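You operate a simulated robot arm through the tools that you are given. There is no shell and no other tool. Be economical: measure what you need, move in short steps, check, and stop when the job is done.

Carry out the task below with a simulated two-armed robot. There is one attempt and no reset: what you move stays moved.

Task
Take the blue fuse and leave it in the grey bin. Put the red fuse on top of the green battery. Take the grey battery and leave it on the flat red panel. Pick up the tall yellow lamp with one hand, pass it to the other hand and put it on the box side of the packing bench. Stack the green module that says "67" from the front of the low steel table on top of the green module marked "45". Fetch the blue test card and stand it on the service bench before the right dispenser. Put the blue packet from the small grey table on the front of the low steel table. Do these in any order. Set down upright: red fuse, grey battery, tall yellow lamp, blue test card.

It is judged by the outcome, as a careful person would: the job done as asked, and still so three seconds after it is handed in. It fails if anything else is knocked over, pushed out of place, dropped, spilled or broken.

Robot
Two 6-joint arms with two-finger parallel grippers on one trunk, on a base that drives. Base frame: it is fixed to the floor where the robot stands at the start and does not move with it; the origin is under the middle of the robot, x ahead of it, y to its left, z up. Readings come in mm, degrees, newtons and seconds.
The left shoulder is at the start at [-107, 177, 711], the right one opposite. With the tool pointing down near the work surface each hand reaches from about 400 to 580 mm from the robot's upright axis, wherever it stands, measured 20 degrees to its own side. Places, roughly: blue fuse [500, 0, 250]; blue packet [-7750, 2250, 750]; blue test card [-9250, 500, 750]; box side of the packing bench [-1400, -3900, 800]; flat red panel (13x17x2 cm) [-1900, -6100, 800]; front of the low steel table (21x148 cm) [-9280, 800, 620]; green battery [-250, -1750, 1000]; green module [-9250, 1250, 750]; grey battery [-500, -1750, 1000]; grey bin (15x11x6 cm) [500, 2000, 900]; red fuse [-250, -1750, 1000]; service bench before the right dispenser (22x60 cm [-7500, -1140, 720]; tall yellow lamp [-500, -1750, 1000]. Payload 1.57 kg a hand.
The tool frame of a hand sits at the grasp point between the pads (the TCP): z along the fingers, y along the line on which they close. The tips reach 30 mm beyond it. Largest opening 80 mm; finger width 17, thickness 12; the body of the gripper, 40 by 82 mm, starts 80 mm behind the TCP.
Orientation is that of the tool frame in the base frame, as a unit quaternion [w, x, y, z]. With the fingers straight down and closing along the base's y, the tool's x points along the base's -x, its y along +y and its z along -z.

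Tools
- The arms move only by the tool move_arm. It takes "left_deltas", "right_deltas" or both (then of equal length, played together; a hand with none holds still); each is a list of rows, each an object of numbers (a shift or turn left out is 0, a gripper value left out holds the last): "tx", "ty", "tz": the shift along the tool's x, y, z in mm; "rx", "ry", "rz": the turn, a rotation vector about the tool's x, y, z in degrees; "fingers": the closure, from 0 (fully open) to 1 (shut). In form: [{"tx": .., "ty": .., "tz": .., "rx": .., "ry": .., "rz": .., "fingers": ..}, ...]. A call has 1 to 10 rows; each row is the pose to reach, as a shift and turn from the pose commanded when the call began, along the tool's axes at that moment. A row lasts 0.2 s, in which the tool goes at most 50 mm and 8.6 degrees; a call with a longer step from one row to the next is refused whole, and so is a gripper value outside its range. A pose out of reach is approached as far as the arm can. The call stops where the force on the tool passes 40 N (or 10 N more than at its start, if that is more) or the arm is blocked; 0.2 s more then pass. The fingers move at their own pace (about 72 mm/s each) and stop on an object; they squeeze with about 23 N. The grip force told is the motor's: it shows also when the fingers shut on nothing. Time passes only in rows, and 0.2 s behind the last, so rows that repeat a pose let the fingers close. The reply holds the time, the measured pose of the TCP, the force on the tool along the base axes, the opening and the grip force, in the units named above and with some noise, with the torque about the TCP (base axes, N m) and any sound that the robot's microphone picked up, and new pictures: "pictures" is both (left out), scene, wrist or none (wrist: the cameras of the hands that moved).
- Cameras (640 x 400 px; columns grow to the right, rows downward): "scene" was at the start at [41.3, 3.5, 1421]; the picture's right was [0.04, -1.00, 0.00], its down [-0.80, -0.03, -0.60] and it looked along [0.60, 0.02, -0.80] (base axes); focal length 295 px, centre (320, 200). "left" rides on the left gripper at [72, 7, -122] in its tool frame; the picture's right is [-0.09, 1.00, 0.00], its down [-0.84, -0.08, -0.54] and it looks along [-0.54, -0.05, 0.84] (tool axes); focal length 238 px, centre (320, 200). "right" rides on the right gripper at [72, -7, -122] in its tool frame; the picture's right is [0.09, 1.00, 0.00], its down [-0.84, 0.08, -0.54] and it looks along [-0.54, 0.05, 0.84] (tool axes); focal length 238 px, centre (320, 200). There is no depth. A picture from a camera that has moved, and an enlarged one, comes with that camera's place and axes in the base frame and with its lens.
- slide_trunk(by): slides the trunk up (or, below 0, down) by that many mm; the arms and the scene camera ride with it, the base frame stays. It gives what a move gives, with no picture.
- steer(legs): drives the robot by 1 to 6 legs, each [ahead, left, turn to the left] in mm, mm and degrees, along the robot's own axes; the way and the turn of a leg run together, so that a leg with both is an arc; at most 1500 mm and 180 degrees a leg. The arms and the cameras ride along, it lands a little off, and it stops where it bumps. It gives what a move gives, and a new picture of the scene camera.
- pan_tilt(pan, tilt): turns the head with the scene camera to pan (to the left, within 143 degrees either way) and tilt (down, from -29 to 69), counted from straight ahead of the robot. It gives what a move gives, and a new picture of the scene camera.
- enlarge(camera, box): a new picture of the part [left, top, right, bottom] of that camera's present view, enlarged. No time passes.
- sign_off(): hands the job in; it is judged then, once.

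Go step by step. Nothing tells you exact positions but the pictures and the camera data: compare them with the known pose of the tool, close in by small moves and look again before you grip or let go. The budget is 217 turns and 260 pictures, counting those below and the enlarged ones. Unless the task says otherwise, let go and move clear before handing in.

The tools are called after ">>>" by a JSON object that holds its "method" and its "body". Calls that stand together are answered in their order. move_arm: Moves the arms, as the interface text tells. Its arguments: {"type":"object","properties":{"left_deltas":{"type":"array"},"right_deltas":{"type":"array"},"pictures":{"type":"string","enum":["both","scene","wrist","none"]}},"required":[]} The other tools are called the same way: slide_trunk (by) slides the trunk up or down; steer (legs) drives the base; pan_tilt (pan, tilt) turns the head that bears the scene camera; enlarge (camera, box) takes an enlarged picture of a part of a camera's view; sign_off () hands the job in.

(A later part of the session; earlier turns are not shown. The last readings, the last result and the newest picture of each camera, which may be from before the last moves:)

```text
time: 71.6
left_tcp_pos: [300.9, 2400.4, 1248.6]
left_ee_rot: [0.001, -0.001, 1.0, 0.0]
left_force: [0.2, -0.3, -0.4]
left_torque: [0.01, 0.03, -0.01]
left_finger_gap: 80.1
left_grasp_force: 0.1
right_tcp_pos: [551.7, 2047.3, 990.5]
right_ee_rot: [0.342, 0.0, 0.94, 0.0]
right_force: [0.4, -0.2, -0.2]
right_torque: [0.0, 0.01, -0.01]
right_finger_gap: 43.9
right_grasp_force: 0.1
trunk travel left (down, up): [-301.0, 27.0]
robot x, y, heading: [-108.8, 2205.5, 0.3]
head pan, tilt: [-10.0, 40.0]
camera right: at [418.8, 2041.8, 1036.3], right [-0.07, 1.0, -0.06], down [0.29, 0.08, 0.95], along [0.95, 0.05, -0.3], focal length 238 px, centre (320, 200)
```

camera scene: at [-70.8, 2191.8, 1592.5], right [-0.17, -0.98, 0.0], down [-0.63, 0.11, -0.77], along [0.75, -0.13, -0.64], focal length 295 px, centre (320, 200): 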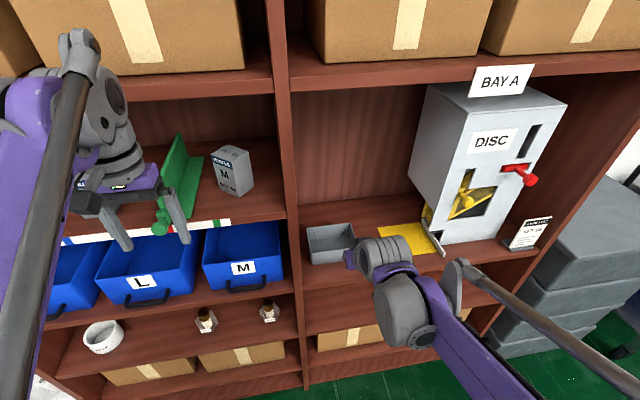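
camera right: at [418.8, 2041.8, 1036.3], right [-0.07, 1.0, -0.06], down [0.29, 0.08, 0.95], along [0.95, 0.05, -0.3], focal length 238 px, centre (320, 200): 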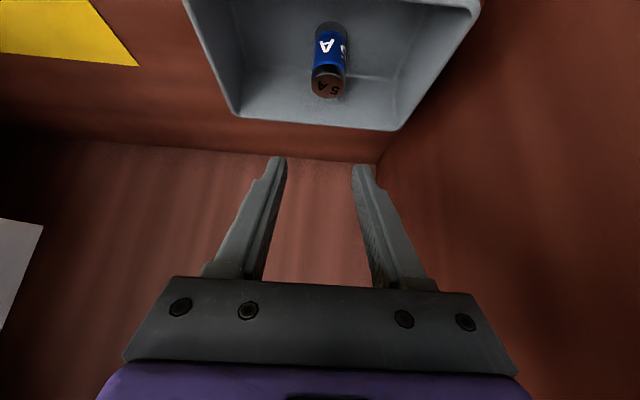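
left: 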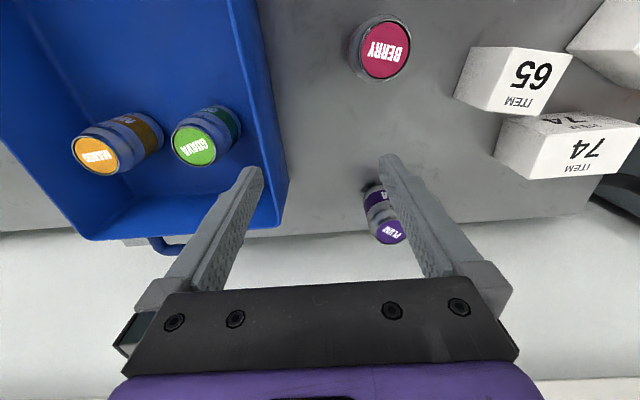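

Blue fuse is in the bin. Withdraw, retract the arm, and drive towards the battery bench.

>>> {"method": "move_arm", "body": {"right_deltas": [{"tx": 37, "tz": -32}, {"tx": 74, "tz": -64}, {"tx": 111, "tz": -96}, {"tx": 148, "tz": -128}, {"tx": 185, "tz": -160}], "pictures": "none"}}

>>> {"method": "steer", "body": {"legs": [[-250, 0, 0], [0, -1400, 0], [0, -700, 0], [0, 0, -90], [500, 0, 0]]}}

>>> {"method": "pan_tilt", "body": {"pan": 0, "tilt": 35}}

```text
time: 72.8
left_tcp_pos: [298.9, 2400.2, 1249.1]
left_ee_rot: [0.0, -0.001, 1.0, 0.0]
left_force: [-0.5, -0.5, -1.3]
left_torque: [0.0, -0.03, -0.05]
left_finger_gap: 79.6
left_grasp_force: 0.2
right_tcp_pos: [303.8, 2050.4, 996.6]
right_ee_rot: [0.343, 0.0, 0.939, 0.0]
right_force: [-0.2, -0.3, 0.3]
right_torque: [-0.01, 0.0, 0.0]
right_finger_gap: 43.8
right_grasp_force: 0.1
trunk travel left (down, up): [-301.0, 27.0]
robot x, y, heading: [-114.9, 2207.9, -0.1]
head pan, tilt: [-10.0, 40.0]
```

```text
time: 99.8
left_tcp_pos: [-185.0, -871.0, 1249.1]
left_ee_rot: [0.001, 0.706, 0.708, 0.0]
left_force: [-0.3, -1.3, 0.6]
left_torque: [0.01, 0.01, -0.04]
left_finger_gap: 80.1
left_grasp_force: 0.1
right_tcp_pos: [-535.1, -875.8, 996.5]
right_ee_rot: [0.242, 0.664, 0.665, -0.242]
right_force: [0.1, -0.1, -0.6]
right_torque: [0.01, -0.01, 0.01]
right_finger_gap: 43.9
right_grasp_force: 0.0
trunk travel left (down, up): [-301.0, 27.0]
robot x, y, heading: [-380.2, -459.7, -90.1]
head pan, tilt: [-10.0, 40.0]
camera scene: at [-393.8, -499.5, 1592.5], right [-0.98, 0.17, 0.0], down [0.11, 0.63, -0.77], along [-0.13, -0.75, -0.64], focal length 295 px, centre (320, 200)
```

scene: 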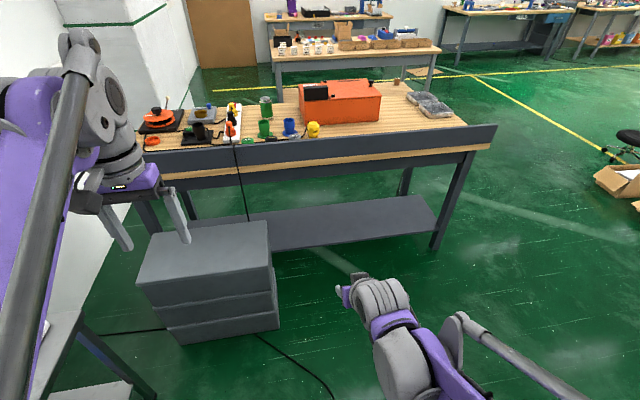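

```text
time: 100.5
left_tcp_pos: [-185.3, -872.8, 1248.2]
left_ee_rot: [0.0, 0.707, 0.707, 0.0]
left_force: [0.1, 0.1, 0.7]
left_torque: [-0.02, -0.01, 0.0]
left_finger_gap: 80.0
left_grasp_force: 0.0
right_tcp_pos: [-535.6, -875.9, 995.2]
right_ee_rot: [0.242, 0.664, 0.665, -0.242]
right_force: [-0.7, -0.5, -0.3]
right_torque: [0.04, 0.0, -0.02]
right_finger_gap: 44.0
right_grasp_force: 0.1
trunk travel left (down, up): [-301.0, 27.0]
robot x, y, heading: [-379.2, -454.0, -89.9]
head pan, tilt: [0.0, 35.0]
camera scene: at [-379.0, -504.2, 1600.2], right [-1.0, 0.0, 0.0], down [0.0, 0.57, -0.82], along [0.0, -0.82, -0.57], focal length 295 px, centre (320, 200)
```

scene: 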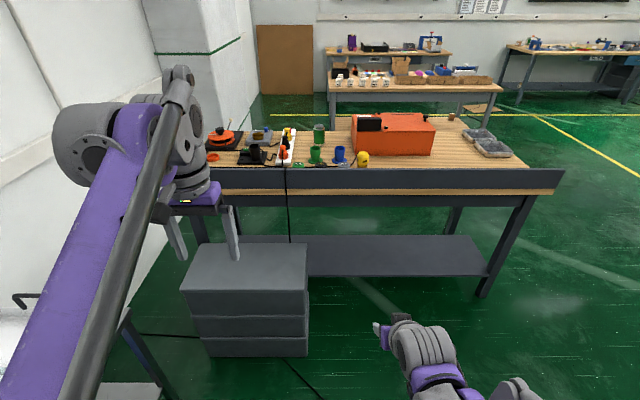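

>>> {"method": "enlarge", "body": {"camera": "scene", "box": [200, 100, 400, 210]}}

```text
3.20 times, centred on (300, 155) of scene
camera zoom: at [-379.0, -504.2, 1600.2], right [-1.0, 0.0, 0.0], down [0.0, 0.57, -0.82], along [0.0, -0.82, -0.57], focal length 944 px, centre (384, 344)
```

zoom: 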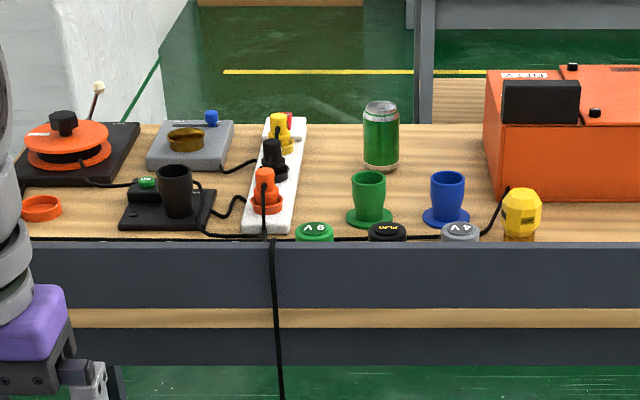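

The green ("9V"), black and grey ("4V") batteries and a yellow lamp peek over the bench's rail at y≈-1743. The grey drawers block x>-325, so I'll park at about (-600,-1290) and use the left arm.

>>> {"method": "move_arm", "body": {"right_deltas": [{"tx": -12, "tz": -40}, {"tx": -25, "tz": -80}, {"tx": -38, "tz": -120}, {"tx": -50, "tz": -154}], "pictures": "none"}}

>>> {"method": "pan_tilt", "body": {"pan": 10, "tilt": 55}}

>>> {"method": "steer", "body": {"legs": [[400, -225, 0], [400, 0, 0]]}}

```text
time: 101.5
left_tcp_pos: [-185.5, -871.7, 1248.6]
left_ee_rot: [0.001, 0.707, 0.708, 0.0]
left_force: [-0.3, 0.3, 0.4]
left_torque: [-0.03, 0.0, -0.04]
left_finger_gap: 79.9
left_grasp_force: 0.1
right_tcp_pos: [-536.1, -814.8, 1148.1]
right_ee_rot: [0.242, 0.664, 0.665, -0.242]
right_force: [0.9, -0.4, -1.0]
right_torque: [-0.02, 0.04, 0.02]
right_finger_gap: 44.0
right_grasp_force: 0.0
trunk travel left (down, up): [-301.0, 27.0]
robot x, y, heading: [-381.9, -457.8, -89.9]
head pan, tilt: [0.0, 35.0]
```

```text
time: 102.3
left_tcp_pos: [-184.8, -872.3, 1248.9]
left_ee_rot: [0.001, 0.706, 0.708, 0.0]
left_force: [-0.1, 0.4, 0.8]
left_torque: [0.02, 0.0, 0.02]
left_finger_gap: 80.0
left_grasp_force: 0.0
right_tcp_pos: [-536.6, -814.9, 1147.0]
right_ee_rot: [0.242, 0.664, 0.665, -0.242]
right_force: [-0.4, 0.1, -0.1]
right_torque: [0.03, -0.01, -0.01]
right_finger_gap: 43.8
right_grasp_force: 0.0
trunk travel left (down, up): [-301.0, 27.0]
robot x, y, heading: [-378.7, -457.3, -90.0]
head pan, tilt: [10.0, 55.0]
camera scene: at [-366.5, -487.0, 1572.0], right [-0.98, -0.17, 0.0], down [-0.14, 0.81, -0.57], along [0.1, -0.57, -0.82], focal length 295 px, centre (320, 200)
```

scene: 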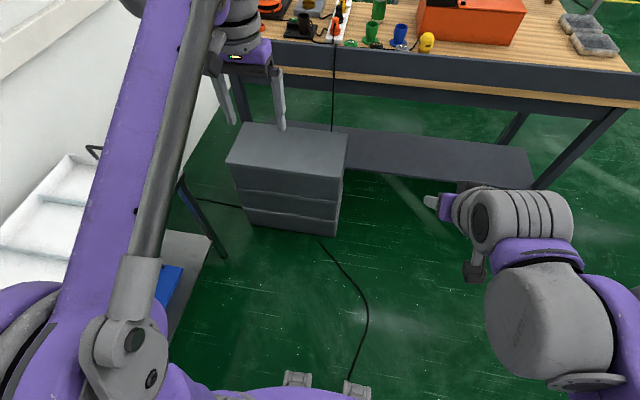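

```text
time: 107.1
left_tcp_pos: [-419.0, -1668.6, 1248.6]
left_ee_rot: [0.001, 0.712, 0.703, 0.0]
left_force: [0.0, -0.7, 0.2]
left_torque: [0.02, 0.0, 0.02]
left_finger_gap: 79.9
left_grasp_force: 0.1
right_tcp_pos: [-769.9, -1605.9, 1146.8]
right_ee_rot: [0.24, 0.668, 0.661, -0.243]
right_force: [0.5, 0.7, 0.3]
right_torque: [0.01, 0.06, -0.03]
right_finger_gap: 44.0
right_grasp_force: 0.0
trunk travel left (down, up): [-301.0, 27.0]
robot x, y, heading: [-609.9, -1253.8, -90.6]
head pan, tilt: [10.0, 55.0]
camera scene: at [-594.8, -1280.7, 1571.8], right [-0.99, -0.16, 0.0], down [-0.13, 0.81, -0.57], along [0.09, -0.57, -0.82], focal length 295 px, centre (320, 200)
```

scene: 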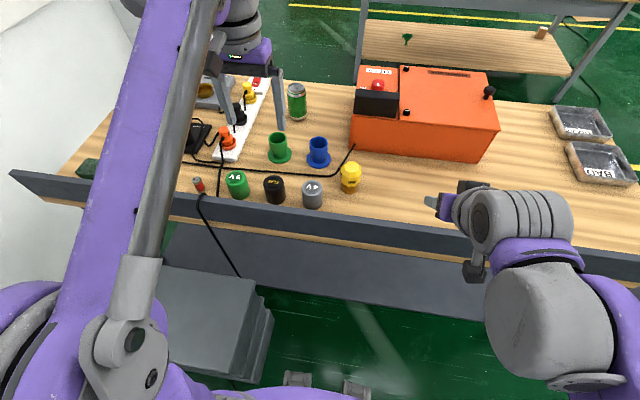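

>>> {"method": "enlarge", "body": {"camera": "scene", "box": [170, 80, 410, 230]}}

>>> {"method": "move_arm", "body": {"left_deltas": [{"tx": 0}], "pictures": "wrist"}}

```text
2.67 times, centred on (290, 155) of scene
camera zoom: at [-594.8, -1280.7, 1571.8], right [-0.99, -0.16, 0.0], down [-0.13, 0.81, -0.57], along [0.09, -0.57, -0.82], focal length 787 px, centre (400, 320)
```

zoom: 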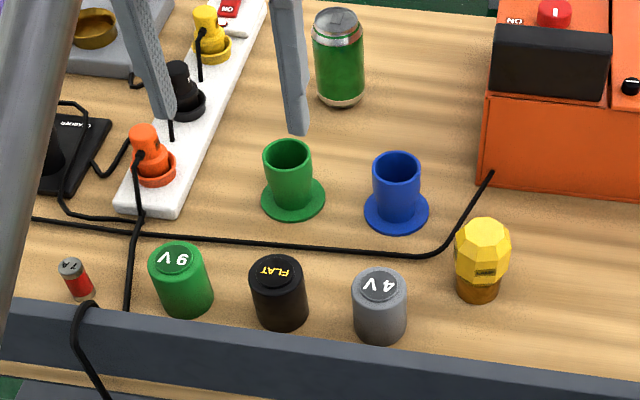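

```text
time: 107.5
left_tcp_pos: [-418.1, -1668.4, 1248.9]
left_ee_rot: [0.001, 0.711, 0.703, 0.001]
left_force: [-0.4, -0.3, 0.2]
left_torque: [-0.03, 0.01, 0.02]
left_finger_gap: 79.9
left_grasp_force: 0.0
right_tcp_pos: [-768.0, -1606.0, 1146.8]
right_ee_rot: [0.24, 0.669, 0.661, -0.242]
right_force: [0.1, 0.0, -0.3]
right_torque: [0.01, 0.0, 0.02]
right_finger_gap: 44.0
right_grasp_force: 0.0
trunk travel left (down, up): [-301.0, 27.0]
robot x, y, heading: [-609.2, -1254.0, -90.4]
head pan, tilt: [10.0, 55.0]
camera left: at [-410.9, -1596.4, 1371.0], right [0.99, -0.1, 0.0], down [-0.09, -0.84, 0.54], along [-0.06, -0.54, -0.84], focal length 238 px, centre (320, 200)
```

left: 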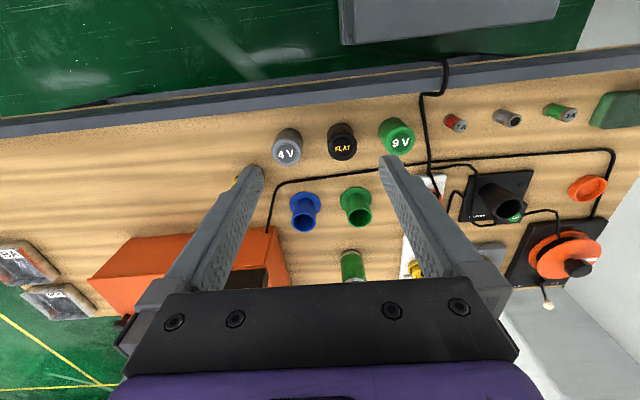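

Red fuse ≈[-167,-1746], top z≈924; green battery ≈[-285,-1752], top ≈945; table ≈878. Move 40 mm closer and hover the left hand above the red fuse.

>>> {"method": "steer", "body": {"legs": [[40, 0, 0.5]]}}

>>> {"method": "move_arm", "body": {"left_deltas": [{"ty": 32, "tx": -4, "tz": 25, "fingers": 0.4}, {"ty": 64, "tx": -8, "tz": 50}, {"ty": 96, "tx": -12, "tz": 75}, {"ty": 128, "tx": -16, "tz": 100}, {"ty": 160, "tx": -20, "tz": 125}, {"ty": 192, "tx": -24, "tz": 150}, {"ty": 224, "tx": -30, "tz": 175}, {"ty": 251, "tx": -36, "tz": 200}, {"ty": 251, "tx": -36, "tz": 220}], "pictures": "wrist"}}

```text
time: 108.4
left_tcp_pos: [-415.1, -1703.8, 1249.5]
left_ee_rot: [0.001, 0.708, 0.706, 0.0]
left_force: [0.3, 0.0, 0.1]
left_torque: [-0.03, 0.01, 0.0]
left_finger_gap: 80.0
left_grasp_force: 0.1
right_tcp_pos: [-766.7, -1644.4, 1146.4]
right_ee_rot: [0.242, 0.665, 0.663, -0.244]
right_force: [0.2, 1.2, 0.5]
right_torque: [0.0, 0.0, 0.02]
right_finger_gap: 44.0
right_grasp_force: 0.0
trunk travel left (down, up): [-301.0, 27.0]
robot x, y, heading: [-607.3, -1291.8, -90.2]
head pan, tilt: [10.0, 55.0]
camera scene: at [-595.0, -1317.0, 1571.7], right [-0.99, -0.17, 0.0], down [-0.14, 0.81, -0.58], along [0.1, -0.57, -0.82], focal length 295 px, centre (320, 200)
```

scene: 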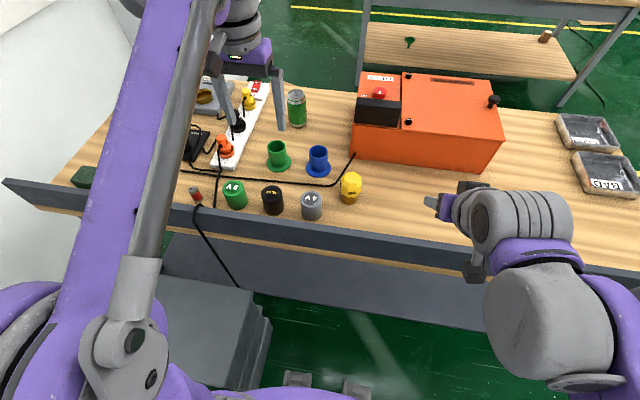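

```text
time: 110.4
left_tcp_pos: [-163.4, -1742.1, 1028.9]
left_ee_rot: [0.002, 0.708, 0.706, 0.001]
left_force: [-0.1, 0.0, -0.5]
left_torque: [-0.01, 0.01, -0.01]
left_finger_gap: 48.0
left_grasp_force: 0.2
right_tcp_pos: [-767.6, -1645.4, 1146.4]
right_ee_rot: [0.242, 0.665, 0.663, -0.242]
right_force: [0.4, -0.2, -0.5]
right_torque: [0.0, -0.05, -0.03]
right_finger_gap: 44.1
right_grasp_force: 0.0
trunk travel left (down, up): [-301.0, 27.0]
robot x, y, heading: [-607.8, -1290.2, -90.1]
head pan, tilt: [10.0, 55.0]
camera left: at [-156.7, -1670.3, 1150.4], right [1.0, -0.1, 0.0], down [-0.08, -0.84, 0.54], along [-0.05, -0.54, -0.84], focal length 238 px, centre (320, 200)
```

left: 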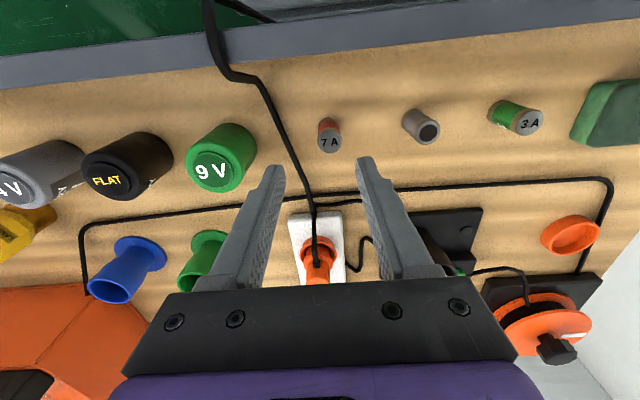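

Fuse is 9 mm in +x and 7 mm in -y of the TCP. Descend to z≈913 and grip.

>>> {"method": "move_arm", "body": {"left_deltas": [{"ty": 9, "tx": -7, "tz": 20}, {"ty": 9, "tx": -7, "tz": 55}, {"ty": 9, "tx": -7, "tz": 85}], "pictures": "wrist"}}

```text
time: 111.2
left_tcp_pos: [-156.0, -1750.4, 943.6]
left_ee_rot: [0.0, 0.708, 0.706, 0.001]
left_force: [0.2, 0.0, -0.2]
left_torque: [-0.03, 0.02, -0.03]
left_finger_gap: 47.8
left_grasp_force: 0.2
right_tcp_pos: [-765.1, -1646.5, 1147.4]
right_ee_rot: [0.241, 0.666, 0.663, -0.243]
right_force: [0.5, -0.2, 0.1]
right_torque: [-0.02, -0.01, -0.01]
right_finger_gap: 44.1
right_grasp_force: 0.1
trunk travel left (down, up): [-301.0, 27.0]
robot x, y, heading: [-608.8, -1295.0, -90.1]
head pan, tilt: [10.0, 55.0]
camera left: at [-148.9, -1678.0, 1066.3], right [1.0, -0.1, 0.0], down [-0.08, -0.84, 0.54], along [-0.05, -0.54, -0.84], focal length 238 px, centre (320, 200)
```

left: 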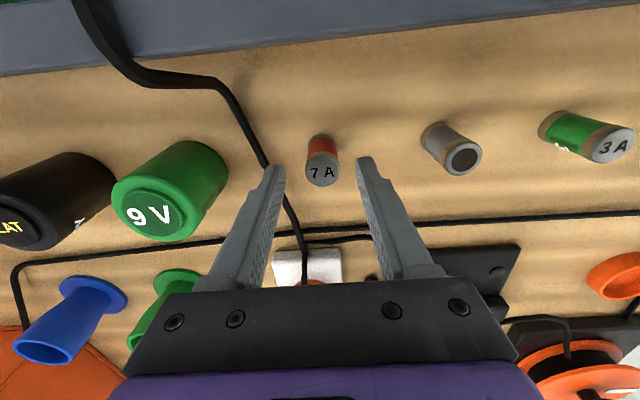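

>>> {"method": "move_arm", "body": {"left_deltas": [{"ty": 2, "tx": 1, "fingers": 0.5}, {"ty": 2, "tx": 1, "tz": 15}, {"ty": 2, "tx": 1, "tz": 30}, {"ty": 2, "tx": 1, "tz": 30}, {"ty": 2, "tx": 1, "tz": 30, "fingers": 1}, {"ty": 2, "tx": 1, "tz": 30, "fingers": 1}, {"ty": 2, "tx": 1, "tz": 30, "fingers": 1}, {"ty": 2, "tx": 1, "tz": 25, "fingers": 1}, {"ty": 2, "tx": 1, "tz": 15, "fingers": 1}, {"ty": 2, "tx": 1, "tz": 0, "fingers": 1}], "pictures": "wrist"}}

```text
time: 113.4
left_tcp_pos: [-153.6, -1747.0, 943.6]
left_ee_rot: [0.002, 0.708, 0.706, 0.0]
left_force: [-0.7, 0.6, -0.6]
left_torque: [-0.01, -0.01, -0.02]
left_finger_gap: 24.5
left_grasp_force: 22.6
right_tcp_pos: [-767.0, -1645.4, 1146.6]
right_ee_rot: [0.241, 0.666, 0.664, -0.242]
right_force: [-0.2, -0.2, -0.7]
right_torque: [-0.03, 0.03, 0.01]
right_finger_gap: 44.1
right_grasp_force: 0.0
trunk travel left (down, up): [-301.0, 27.0]
robot x, y, heading: [-609.3, -1292.2, -89.9]
head pan, tilt: [10.0, 55.0]
camera left: at [-146.9, -1675.0, 1066.0], right [1.0, -0.1, 0.0], down [-0.08, -0.84, 0.54], along [-0.05, -0.54, -0.84], focal length 238 px, centre (320, 200)
```

left: 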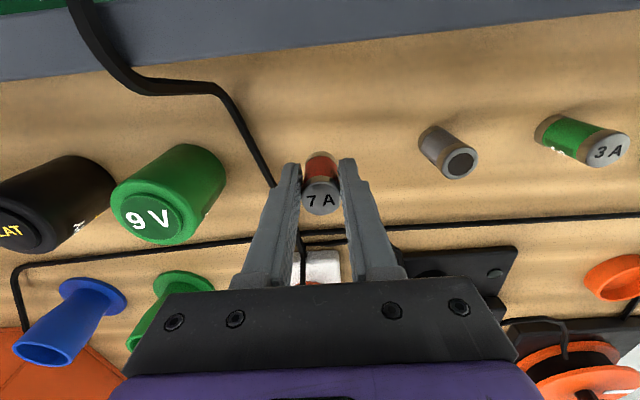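

Fuse held. Raise and move above the green battery at ≈[-274,-1761].

>>> {"method": "move_arm", "body": {"left_deltas": [{"tz": -35}, {"tz": -70}, {"ty": -30, "tx": -4, "tz": -72}, {"ty": -60, "tx": -8, "tz": -72}, {"ty": -90, "tx": -12, "tz": -72}, {"ty": -120, "tx": -14, "tz": -72}, {"ty": -120, "tx": -14, "tz": -72}], "pictures": "both"}}

```text
time: 115.0
left_tcp_pos: [-270.9, -1762.5, 1015.8]
left_ee_rot: [0.0, 0.708, 0.706, 0.001]
left_force: [0.3, 0.6, -0.7]
left_torque: [0.0, 0.02, 0.02]
left_finger_gap: 24.4
left_grasp_force: 23.0
right_tcp_pos: [-766.3, -1646.7, 1146.4]
right_ee_rot: [0.242, 0.665, 0.664, -0.241]
right_force: [-0.3, -0.2, 0.4]
right_torque: [0.01, 0.02, 0.0]
right_finger_gap: 43.9
right_grasp_force: 0.0
trunk travel left (down, up): [-301.0, 27.0]
robot x, y, heading: [-606.9, -1291.1, -90.1]
head pan, tilt: [10.0, 55.0]
camera scene: at [-594.4, -1319.4, 1571.9], right [-0.99, -0.17, 0.0], down [-0.14, 0.81, -0.57], along [0.1, -0.57, -0.82], focal length 295 px, centre (320, 200)
camera left: at [-263.8, -1691.1, 1138.3], right [1.0, -0.1, 0.0], down [-0.08, -0.84, 0.54], along [-0.05, -0.54, -0.84], focal length 238 px, centre (320, 200)
```

scene: 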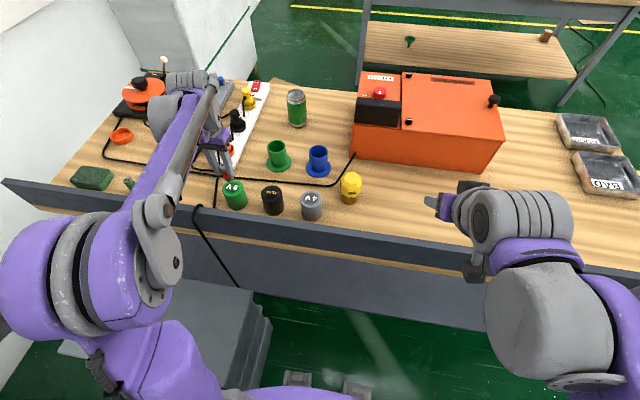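
left: 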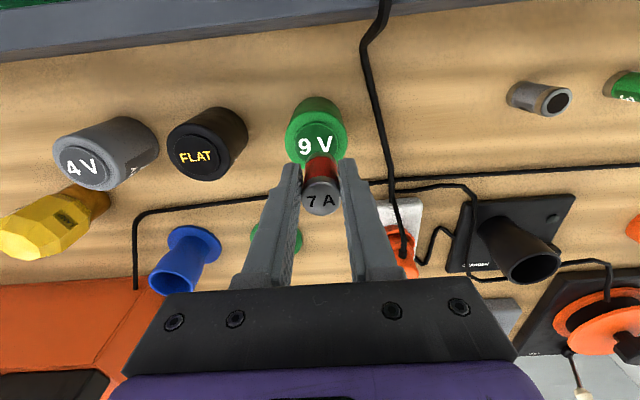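

Well aligned; shift 3 mm and descend in small steps watching force.

>>> {"method": "move_arm", "body": {"left_deltas": [{"ty": -3}, {"ty": -3, "tz": 15}, {"ty": -3, "tz": 28}, {"ty": -3, "tz": 28}], "pictures": "wrist"}}

```text
time: 116.0
left_tcp_pos: [-276.9, -1762.3, 986.8]
left_ee_rot: [0.001, 0.709, 0.705, 0.001]
left_force: [-0.8, 0.3, -0.2]
left_torque: [-0.01, -0.01, 0.02]
left_finger_gap: 24.3
left_grasp_force: 23.0
right_tcp_pos: [-766.7, -1646.5, 1147.3]
right_ee_rot: [0.242, 0.666, 0.663, -0.242]
right_force: [0.2, 0.0, -0.4]
right_torque: [-0.01, -0.01, 0.01]
right_finger_gap: 43.9
right_grasp_force: 0.0
trunk travel left (down, up): [-301.0, 27.0]
robot x, y, heading: [-608.2, -1293.4, -89.9]
head pan, tilt: [10.0, 55.0]
camera left: at [-269.5, -1689.9, 1109.7], right [1.0, -0.1, 0.0], down [-0.08, -0.84, 0.54], along [-0.05, -0.54, -0.84], focal length 238 px, centre (320, 200)
```

left: 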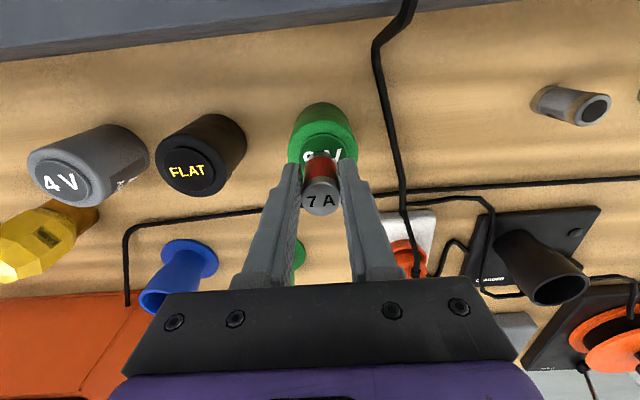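

>>> {"method": "move_arm", "body": {"left_deltas": [{"ty": 3}, {"ty": 3, "tz": 5}], "pictures": "none"}}

>>> {"method": "move_arm", "body": {"left_deltas": [{"tz": 3}, {"tz": 5}, {"tz": 5}], "pictures": "wrist"}}

```text
time: 116.6
left_tcp_pos: [-273.7, -1761.1, 984.7]
left_ee_rot: [0.001, 0.708, 0.706, 0.0]
left_force: [-0.7, 4.4, 17.0]
left_torque: [-0.01, 0.04, -0.04]
left_finger_gap: 23.4
left_grasp_force: 23.7
right_tcp_pos: [-768.0, -1643.9, 1146.8]
right_ee_rot: [0.241, 0.666, 0.663, -0.243]
right_force: [0.3, 0.0, -0.4]
right_torque: [0.02, 0.0, 0.01]
right_finger_gap: 43.9
right_grasp_force: 0.0
trunk travel left (down, up): [-301.0, 27.0]
robot x, y, heading: [-604.2, -1292.5, -90.2]
head pan, tilt: [10.0, 55.0]
```

```text
time: 117.4
left_tcp_pos: [-273.7, -1761.3, 979.7]
left_ee_rot: [0.002, 0.708, 0.706, -0.001]
left_force: [2.9, 6.1, 27.1]
left_torque: [-0.11, -0.14, 0.03]
left_finger_gap: 22.8
left_grasp_force: 23.2
right_tcp_pos: [-766.4, -1643.1, 1147.7]
right_ee_rot: [0.242, 0.666, 0.662, -0.243]
right_force: [0.4, -0.2, 0.4]
right_torque: [-0.02, -0.01, -0.01]
right_finger_gap: 44.1
right_grasp_force: 0.1
trunk travel left (down, up): [-301.0, 27.0]
robot x, y, heading: [-607.3, -1292.3, -90.1]
head pan, tilt: [10.0, 55.0]
camera left: at [-266.5, -1688.9, 1101.9], right [1.0, -0.1, 0.0], down [-0.08, -0.84, 0.54], along [-0.05, -0.54, -0.84], focal length 238 px, centre (320, 200)
```

left: 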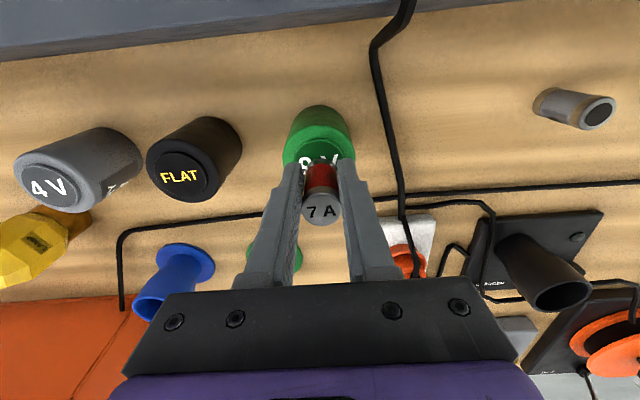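

Contact made; ease up 3 mm and release.

>>> {"method": "move_arm", "body": {"left_deltas": [{"tz": -2}, {"tz": -3}], "pictures": "wrist"}}

>>> {"method": "enlarge", "body": {"camera": "left", "box": [240, 80, 400, 260]}}

```text
time: 118.0
left_tcp_pos: [-273.6, -1762.3, 980.1]
left_ee_rot: [0.0, 0.708, 0.706, 0.0]
left_force: [0.1, 2.8, 7.4]
left_torque: [-0.05, 0.0, -0.04]
left_finger_gap: 22.7
left_grasp_force: 23.2
right_tcp_pos: [-766.7, -1646.0, 1147.0]
right_ee_rot: [0.242, 0.666, 0.662, -0.243]
right_force: [-0.3, -0.3, 0.0]
right_torque: [0.01, -0.03, -0.02]
right_finger_gap: 44.0
right_grasp_force: 0.2
trunk travel left (down, up): [-301.0, 27.0]
robot x, y, heading: [-609.7, -1289.7, -90.3]
head pan, tilt: [10.0, 55.0]
camera left: at [-266.3, -1689.8, 1102.2], right [1.0, -0.1, 0.0], down [-0.08, -0.84, 0.54], along [-0.05, -0.54, -0.84], focal length 238 px, centre (320, 200)
```

left: 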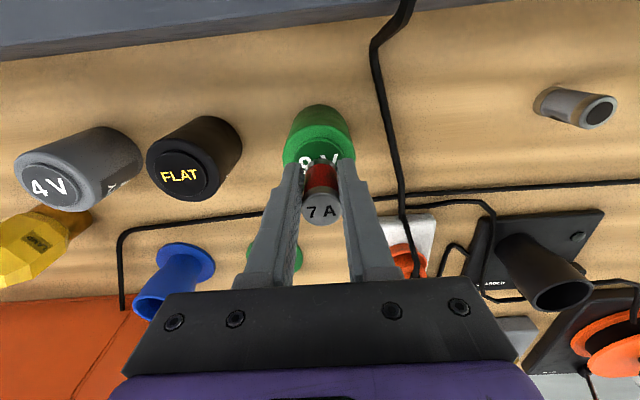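

```text
2.22 times, centred on (320, 170) of left
camera zoom: at [-266.3, -1689.8, 1102.2], right [1.0, -0.1, 0.0], down [-0.08, -0.84, 0.54], along [-0.05, -0.54, -0.84], focal length 530 px, centre (320, 267)
```

zoom: 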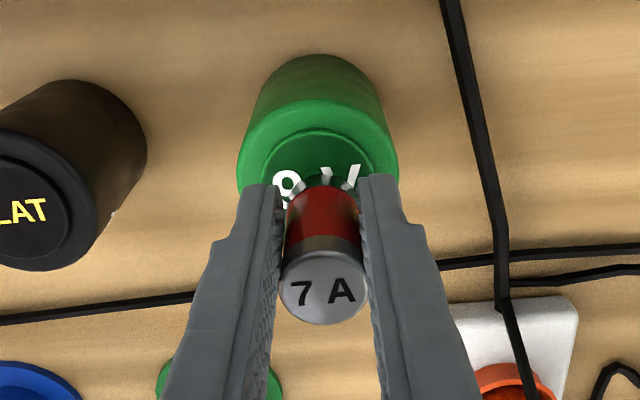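

>>> {"method": "move_arm", "body": {"left_deltas": [{"tz": -1}, {"tz": -1, "fingers": 0.45}, {"tz": -1, "fingers": 0.45}, {"tz": -30, "fingers": 0.45}, {"tz": -70, "fingers": 0.3}, {"tz": -110, "fingers": 0.1}], "pictures": "both"}}

>>> {"method": "enlarge", "body": {"camera": "left", "box": [200, 60, 440, 210]}}

```text
time: 119.4
left_tcp_pos: [-269.9, -1762.2, 1092.8]
left_ee_rot: [0.001, 0.709, 0.706, 0.0]
left_force: [-0.6, -1.3, -0.1]
left_torque: [0.0, 0.0, 0.04]
left_finger_gap: 71.9
left_grasp_force: 0.0
right_tcp_pos: [-766.3, -1645.9, 1146.5]
right_ee_rot: [0.241, 0.666, 0.663, -0.242]
right_force: [-0.5, 0.1, 0.3]
right_torque: [0.0, 0.01, -0.01]
right_finger_gap: 43.9
right_grasp_force: 0.1
trunk travel left (down, up): [-301.0, 27.0]
robot x, y, heading: [-607.8, -1292.2, -90.4]
head pan, tilt: [10.0, 55.0]
camera scene: at [-595.1, -1319.1, 1572.0], right [-0.99, -0.17, 0.0], down [-0.14, 0.81, -0.57], along [0.1, -0.57, -0.82], focal length 295 px, centre (320, 200)
camera left: at [-263.2, -1690.7, 1214.9], right [1.0, -0.1, 0.0], down [-0.08, -0.84, 0.54], along [-0.05, -0.54, -0.84], focal length 238 px, centre (320, 200)
```

scene: 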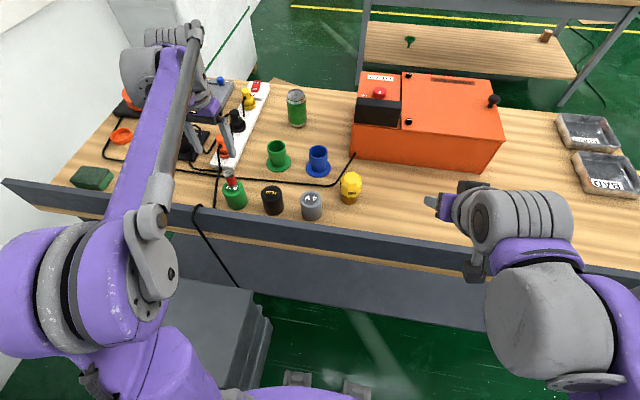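
left: 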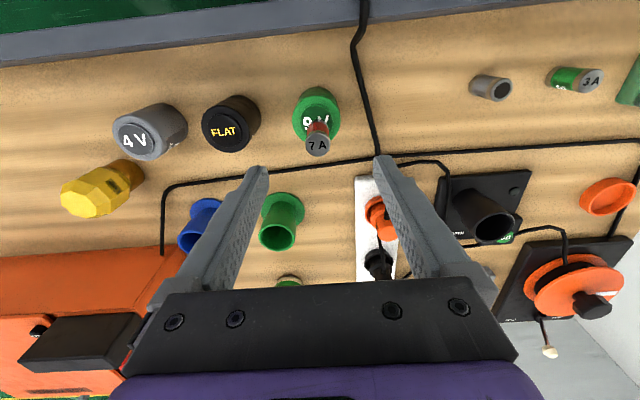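

```text
2.67 times, centred on (320, 135) of left
camera zoom: at [-263.2, -1690.7, 1214.9], right [1.0, -0.1, 0.0], down [-0.08, -0.84, 0.54], along [-0.05, -0.54, -0.84], focal length 636 px, centre (320, 373)
```

zoom: 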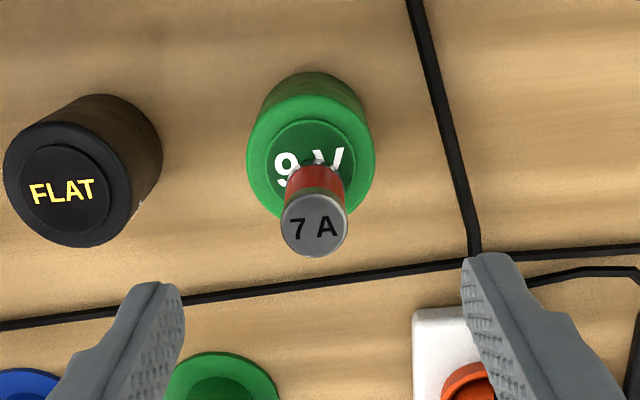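

Red fuse stands on the green battery. Next the yellow lamp (≈[-570,-1815]); I hover the left hand over it to measure its height.

>>> {"method": "move_arm", "body": {"left_deltas": [{"tz": -20, "fingers": 0}, {"ty": -45, "tx": -8, "tz": -27}, {"ty": -90, "tx": -16, "tz": -27}, {"ty": -135, "tx": -22, "tz": -27}, {"ty": -180, "tx": -30, "tz": -27}, {"ty": -225, "tx": -38, "tz": -27}, {"ty": -265, "tx": -48, "tz": -27}, {"ty": -300, "tx": -48, "tz": -27}], "pictures": "both"}}

```text
time: 121.2
left_tcp_pos: [-577.1, -1809.1, 1117.3]
left_ee_rot: [0.0, 0.708, 0.706, 0.001]
left_force: [-0.5, -0.4, 0.9]
left_torque: [0.02, -0.03, 0.02]
left_finger_gap: 80.1
left_grasp_force: 0.1
right_tcp_pos: [-767.5, -1646.6, 1146.7]
right_ee_rot: [0.242, 0.665, 0.663, -0.242]
right_force: [-0.8, -1.2, 0.5]
right_torque: [0.01, -0.02, 0.01]
right_finger_gap: 44.1
right_grasp_force: 0.1
trunk travel left (down, up): [-301.0, 27.0]
robot x, y, heading: [-606.3, -1288.3, -90.1]
head pan, tilt: [10.0, 55.0]
camera scene: at [-595.9, -1319.3, 1572.0], right [-0.99, -0.17, 0.0], down [-0.14, 0.81, -0.57], along [0.1, -0.57, -0.82], focal length 295 px, centre (320, 200)
camera left: at [-569.8, -1737.8, 1239.4], right [1.0, -0.1, 0.0], down [-0.08, -0.84, 0.54], along [-0.05, -0.54, -0.84], focal length 238 px, centre (320, 200)
```

scene: 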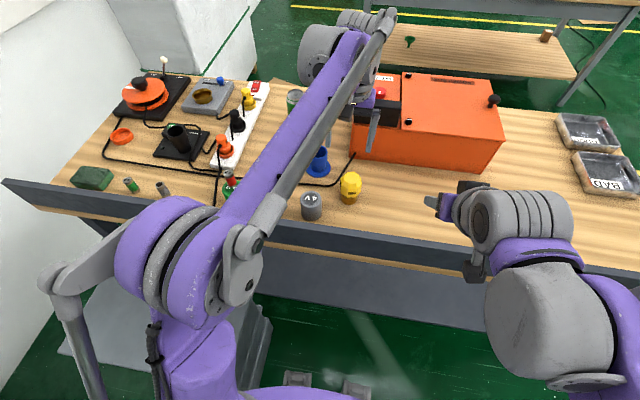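
left: 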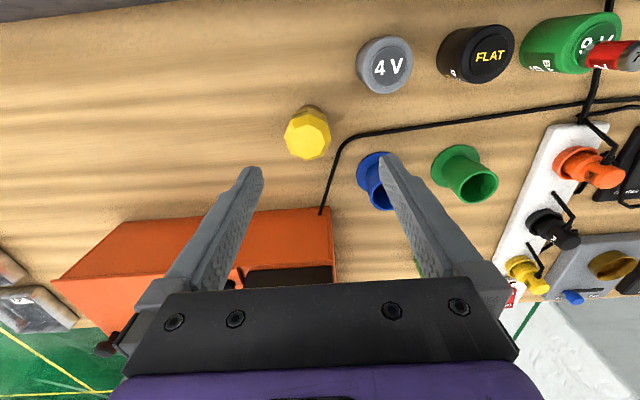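

Lamp ≈[-593,-1826], about 97 mm tall (top ≈970). Close in above it and re-check.

>>> {"method": "move_arm", "body": {"left_deltas": [{"ty": -8, "tx": -8, "tz": 20}, {"ty": -16, "tx": -16, "tz": 50}, {"ty": -16, "tx": -16, "tz": 80}, {"ty": -16, "tx": -16, "tz": 80}], "pictures": "wrist"}}

```text
time: 122.2
left_tcp_pos: [-588.2, -1823.0, 1036.7]
left_ee_rot: [0.0, 0.708, 0.706, 0.0]
left_force: [-0.2, 0.2, -0.8]
left_torque: [-0.02, -0.01, -0.01]
left_finger_gap: 79.8
left_grasp_force: 0.1
right_tcp_pos: [-766.5, -1647.3, 1146.4]
right_ee_rot: [0.24, 0.666, 0.663, -0.243]
right_force: [0.9, 0.1, 0.4]
right_torque: [-0.04, 0.0, 0.02]
right_finger_gap: 44.1
right_grasp_force: 0.0
trunk travel left (down, up): [-301.0, 27.0]
robot x, y, heading: [-606.4, -1295.7, -90.4]
head pan, tilt: [10.0, 55.0]
camera left: at [-583.2, -1751.8, 1160.0], right [1.0, -0.1, 0.0], down [-0.08, -0.84, 0.54], along [-0.05, -0.54, -0.84], focal length 238 px, centre (320, 200)
```

left: 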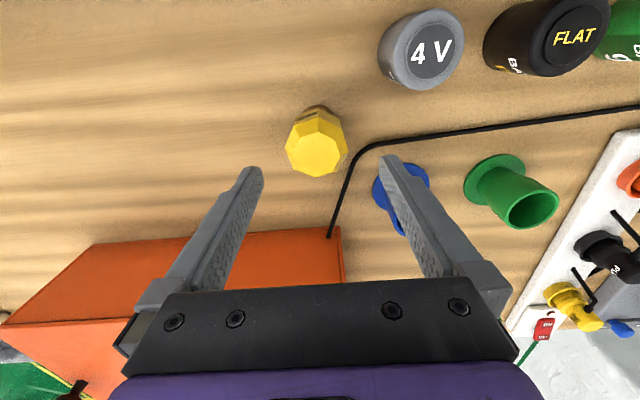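

Aligned. Descend, grip the bulb, and lift a little.

>>> {"method": "move_arm", "body": {"left_deltas": [{"ty": -1, "tz": 25}, {"ty": -1, "tz": 55}, {"ty": -1, "tz": 79}, {"ty": -1, "tz": 79}, {"ty": -1, "tz": 79, "fingers": 1}, {"ty": -1, "tz": 79, "fingers": 1}, {"ty": -1, "tz": 79, "fingers": 1}, {"ty": -1, "tz": 79, "fingers": 1}, {"ty": -1, "tz": 69, "fingers": 1}, {"ty": -1, "tz": 54, "fingers": 1}], "pictures": "both"}}

```text
time: 124.4
left_tcp_pos: [-590.0, -1823.5, 982.4]
left_ee_rot: [0.0, 0.708, 0.706, 0.001]
left_force: [0.3, 0.0, -1.5]
left_torque: [0.02, 0.01, -0.01]
left_finger_gap: 60.3
left_grasp_force: 22.7
right_tcp_pos: [-766.9, -1645.6, 1146.6]
right_ee_rot: [0.242, 0.665, 0.664, -0.242]
right_force: [-0.5, -0.1, -0.3]
right_torque: [-0.03, 0.01, -0.01]
right_finger_gap: 44.1
right_grasp_force: 0.0
trunk travel left (down, up): [-301.0, 27.0]
robot x, y, heading: [-609.2, -1290.9, -90.2]
head pan, tilt: [10.0, 55.0]
camera scene: at [-594.9, -1319.3, 1572.0], right [-0.99, -0.17, 0.0], down [-0.14, 0.81, -0.57], along [0.1, -0.57, -0.82], focal length 295 px, centre (320, 200)
camera left: at [-583.8, -1752.2, 1105.1], right [1.0, -0.1, 0.0], down [-0.08, -0.84, 0.54], along [-0.05, -0.54, -0.84], focal length 238 px, centre (320, 200)
```

scene: 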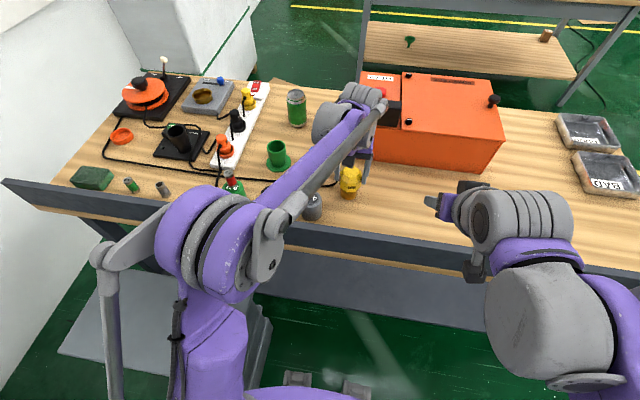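
left: 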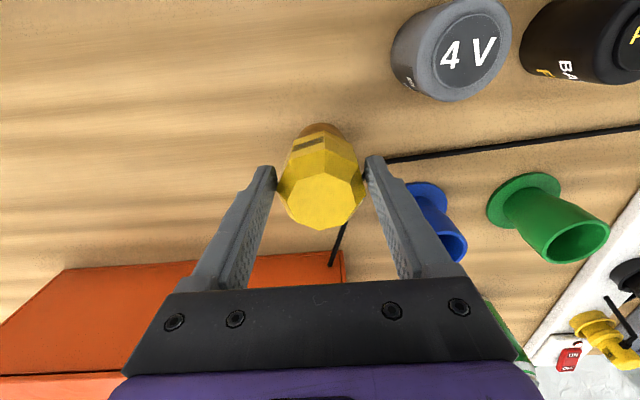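

Lamp held (60 mm). Lift it, bring it toward the robot and bring the right hand (tilted further) to a pre-handover pose.

>>> {"method": "move_arm", "body": {"left_deltas": [{"tz": -45}, {"tz": -90}, {"tz": -130}, {"tz": -148, "tx": 30}, {"tz": -148, "tx": 64}, {"tz": -148, "tx": 64}], "right_deltas": [{"ry": -7, "fingers": 0.1}, {"ry": -14, "ty": 0}, {"ry": -20, "ty": 10}, {"ry": -25, "ty": 50, "tx": 3, "tz": 6}, {"ry": -25, "ty": 95, "tx": 6, "tz": 12}, {"ry": -25, "ty": 137, "tx": 8, "tz": 16}], "pictures": "none"}}

>>> {"method": "move_arm", "body": {"right_deltas": [{"rx": -6, "rz": -2.8}, {"rx": -12, "rz": -5.6}, {"rx": -18, "rz": -8.4}, {"rx": -18, "rz": -8.4}], "pictures": "both"}}

```text
time: 125.8
left_tcp_pos: [-589.8, -1761.4, 1131.0]
left_ee_rot: [-0.001, 0.708, 0.706, 0.0]
left_force: [-0.3, -0.6, -1.1]
left_torque: [0.04, 0.01, 0.0]
left_finger_gap: 60.3
left_grasp_force: 22.8
right_tcp_pos: [-628.8, -1654.0, 1132.7]
right_ee_rot: [0.379, 0.598, 0.595, -0.381]
right_force: [0.5, -0.1, 0.1]
right_torque: [0.04, -0.01, 0.02]
right_finger_gap: 72.0
right_grasp_force: 0.0
trunk travel left (down, up): [-301.0, 27.0]
robot x, y, heading: [-608.3, -1295.4, -90.1]
head pan, tilt: [10.0, 55.0]
```

```text
time: 126.8
left_tcp_pos: [-591.3, -1759.5, 1131.1]
left_ee_rot: [0.001, 0.708, 0.706, 0.001]
left_force: [0.0, 0.3, -2.0]
left_torque: [-0.02, 0.02, 0.01]
left_finger_gap: 60.6
left_grasp_force: 23.7
right_tcp_pos: [-630.2, -1652.4, 1130.3]
right_ee_rot: [0.44, 0.485, 0.689, -0.31]
right_force: [0.2, 0.2, -1.1]
right_torque: [0.01, -0.03, -0.01]
right_finger_gap: 72.2
right_grasp_force: 0.1
trunk travel left (down, up): [-301.0, 27.0]
robot x, y, heading: [-609.5, -1293.0, -90.0]
head pan, tilt: [10.0, 55.0]
camera scene: at [-594.9, -1319.7, 1572.0], right [-0.99, -0.17, 0.0], down [-0.14, 0.81, -0.57], along [0.1, -0.57, -0.82], focal length 295 px, centre (320, 200)
camera right: at [-684.5, -1521.3, 1116.1], right [0.92, 0.37, -0.08], down [0.03, 0.16, 0.99], along [0.38, -0.92, 0.14], focal length 238 px, centre (320, 200)
```

scene: 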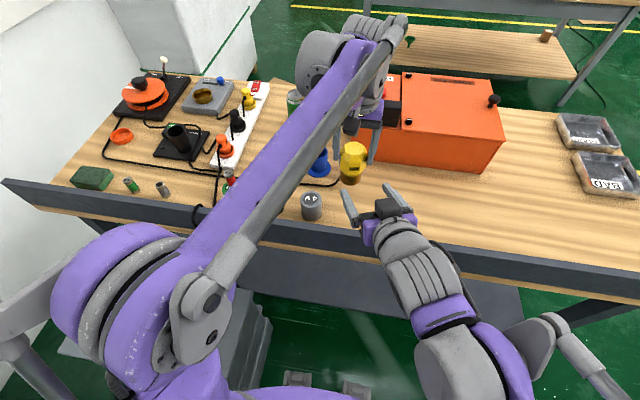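
right: 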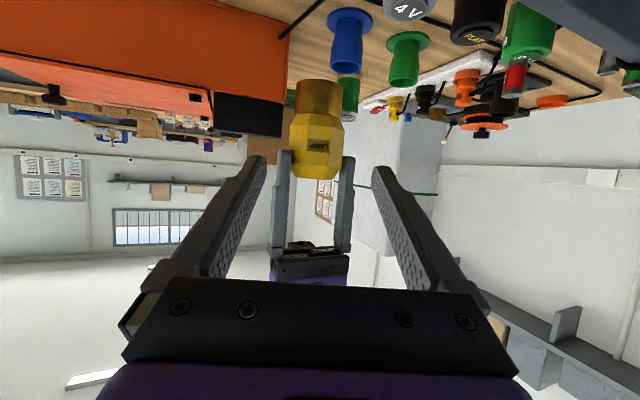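

The lamp hangs centred before the right gripper; its base bottom is ≈1030. Advance the right hand onto the base.

>>> {"method": "move_arm", "body": {"right_deltas": [{"tx": 8, "ty": -2}, {"tx": 15, "ty": -2, "tz": 25}, {"tx": 15, "ty": -2, "tz": 60}, {"tx": 15, "ty": -2, "tz": 90}], "pictures": "wrist"}}

```text
time: 127.8
left_tcp_pos: [-590.0, -1761.3, 1130.3]
left_ee_rot: [-0.001, 0.708, 0.706, 0.0]
left_force: [1.0, -0.3, -1.5]
left_torque: [0.04, 0.0, 0.01]
left_finger_gap: 60.5
left_grasp_force: 23.2
right_tcp_pos: [-605.7, -1725.0, 1079.4]
right_ee_rot: [0.44, 0.485, 0.689, -0.309]
right_force: [0.4, -0.4, 0.9]
right_torque: [0.0, 0.01, 0.04]
right_finger_gap: 72.0
right_grasp_force: 0.1
trunk travel left (down, up): [-301.0, 27.0]
robot x, y, heading: [-606.3, -1291.8, -90.6]
head pan, tilt: [10.0, 55.0]
camera right: at [-659.8, -1593.1, 1065.4], right [0.92, 0.37, -0.08], down [0.03, 0.16, 0.99], along [0.38, -0.92, 0.13], focal length 238 px, centre (320, 200)
```

right: 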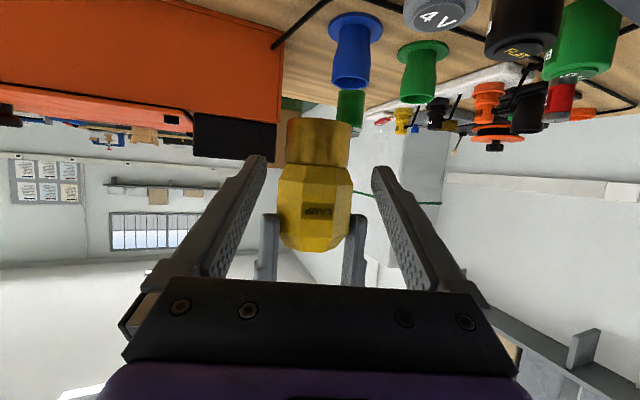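

>>> {"method": "move_arm", "body": {"right_deltas": [{"tx": 8, "ty": -2, "tz": 15}, {"tx": 8, "ty": -2, "tz": 42}, {"tx": 8, "ty": -2, "tz": 42}, {"tx": 8, "ty": -2, "tz": 42, "fingers": 1}, {"tx": 8, "ty": -2, "tz": 42, "fingers": 1}, {"tx": 8, "ty": -2, "tz": 42, "fingers": 1}], "pictures": "wrist"}}

```text
time: 129.2
left_tcp_pos: [-590.3, -1758.5, 1131.3]
left_ee_rot: [0.0, 0.708, 0.706, 0.0]
left_force: [3.9, 4.3, 2.5]
left_torque: [0.18, -0.28, 0.01]
left_finger_gap: 60.3
left_grasp_force: 23.3
right_tcp_pos: [-595.4, -1756.1, 1053.5]
right_ee_rot: [0.439, 0.486, 0.689, -0.31]
right_force: [-3.5, -4.2, -2.0]
right_torque: [0.12, -0.04, -0.05]
right_finger_gap: 48.8
right_grasp_force: 23.0
trunk travel left (down, up): [-301.0, 27.0]
robot x, y, heading: [-605.8, -1288.6, -90.2]
head pan, tilt: [10.0, 55.0]
camera right: at [-650.2, -1625.2, 1039.6], right [0.93, 0.37, -0.08], down [0.03, 0.16, 0.99], along [0.38, -0.92, 0.13], focal length 238 px, centre (320, 200)
```

right: 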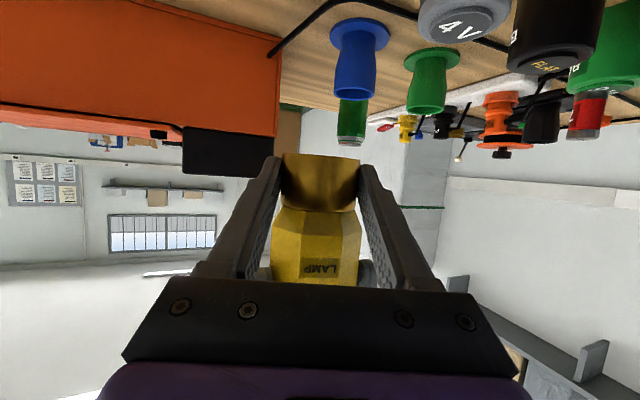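

Right hand holds the base. Release with the left and lift it clear.

>>> {"method": "move_arm", "body": {"left_deltas": [{"fingers": 0.1}, {"fingers": 0}, {"fingers": 0}, {"tz": -40}, {"tz": -80}, {"tz": -120}], "pictures": "both"}}

```text
time: 130.6
left_tcp_pos: [-592.1, -1760.3, 1249.1]
left_ee_rot: [0.001, 0.709, 0.706, 0.0]
left_force: [0.1, -0.2, -1.2]
left_torque: [0.01, -0.02, -0.02]
left_finger_gap: 80.2
left_grasp_force: 0.1
right_tcp_pos: [-596.5, -1755.3, 1053.9]
right_ee_rot: [0.44, 0.486, 0.689, -0.31]
right_force: [0.4, 1.2, -0.2]
right_torque: [0.01, 0.03, 0.03]
right_finger_gap: 48.5
right_grasp_force: 22.9
trunk travel left (down, up): [-301.0, 27.0]
robot x, y, heading: [-607.5, -1294.8, -90.4]
head pan, tilt: [10.0, 55.0]
camera scene: at [-595.2, -1319.8, 1572.0], right [-0.99, -0.17, 0.0], down [-0.14, 0.81, -0.57], along [0.1, -0.56, -0.82], focal length 295 px, centre (320, 200)
camera left: at [-585.2, -1688.3, 1371.9], right [1.0, -0.1, 0.0], down [-0.08, -0.84, 0.54], along [-0.05, -0.54, -0.84], focal length 238 px, centre (320, 200)
```

scene: 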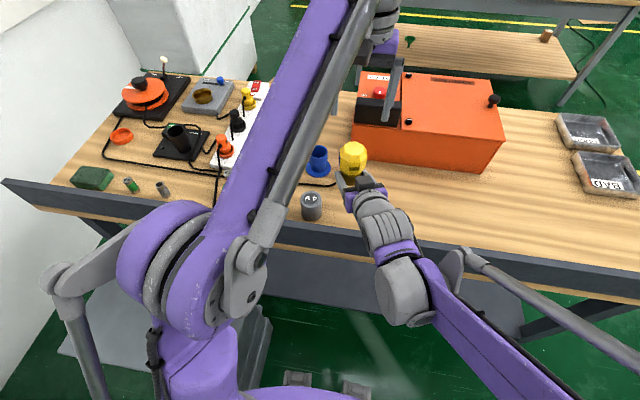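
left: 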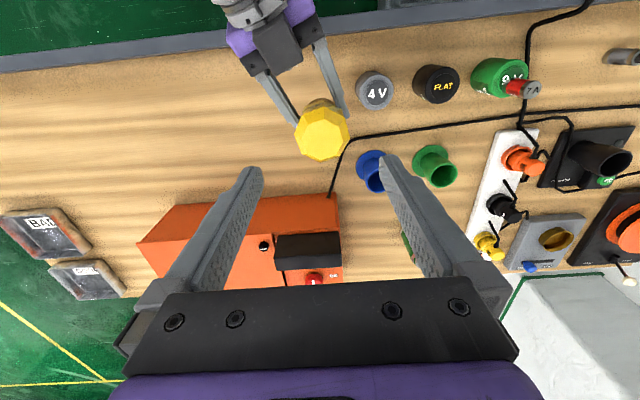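

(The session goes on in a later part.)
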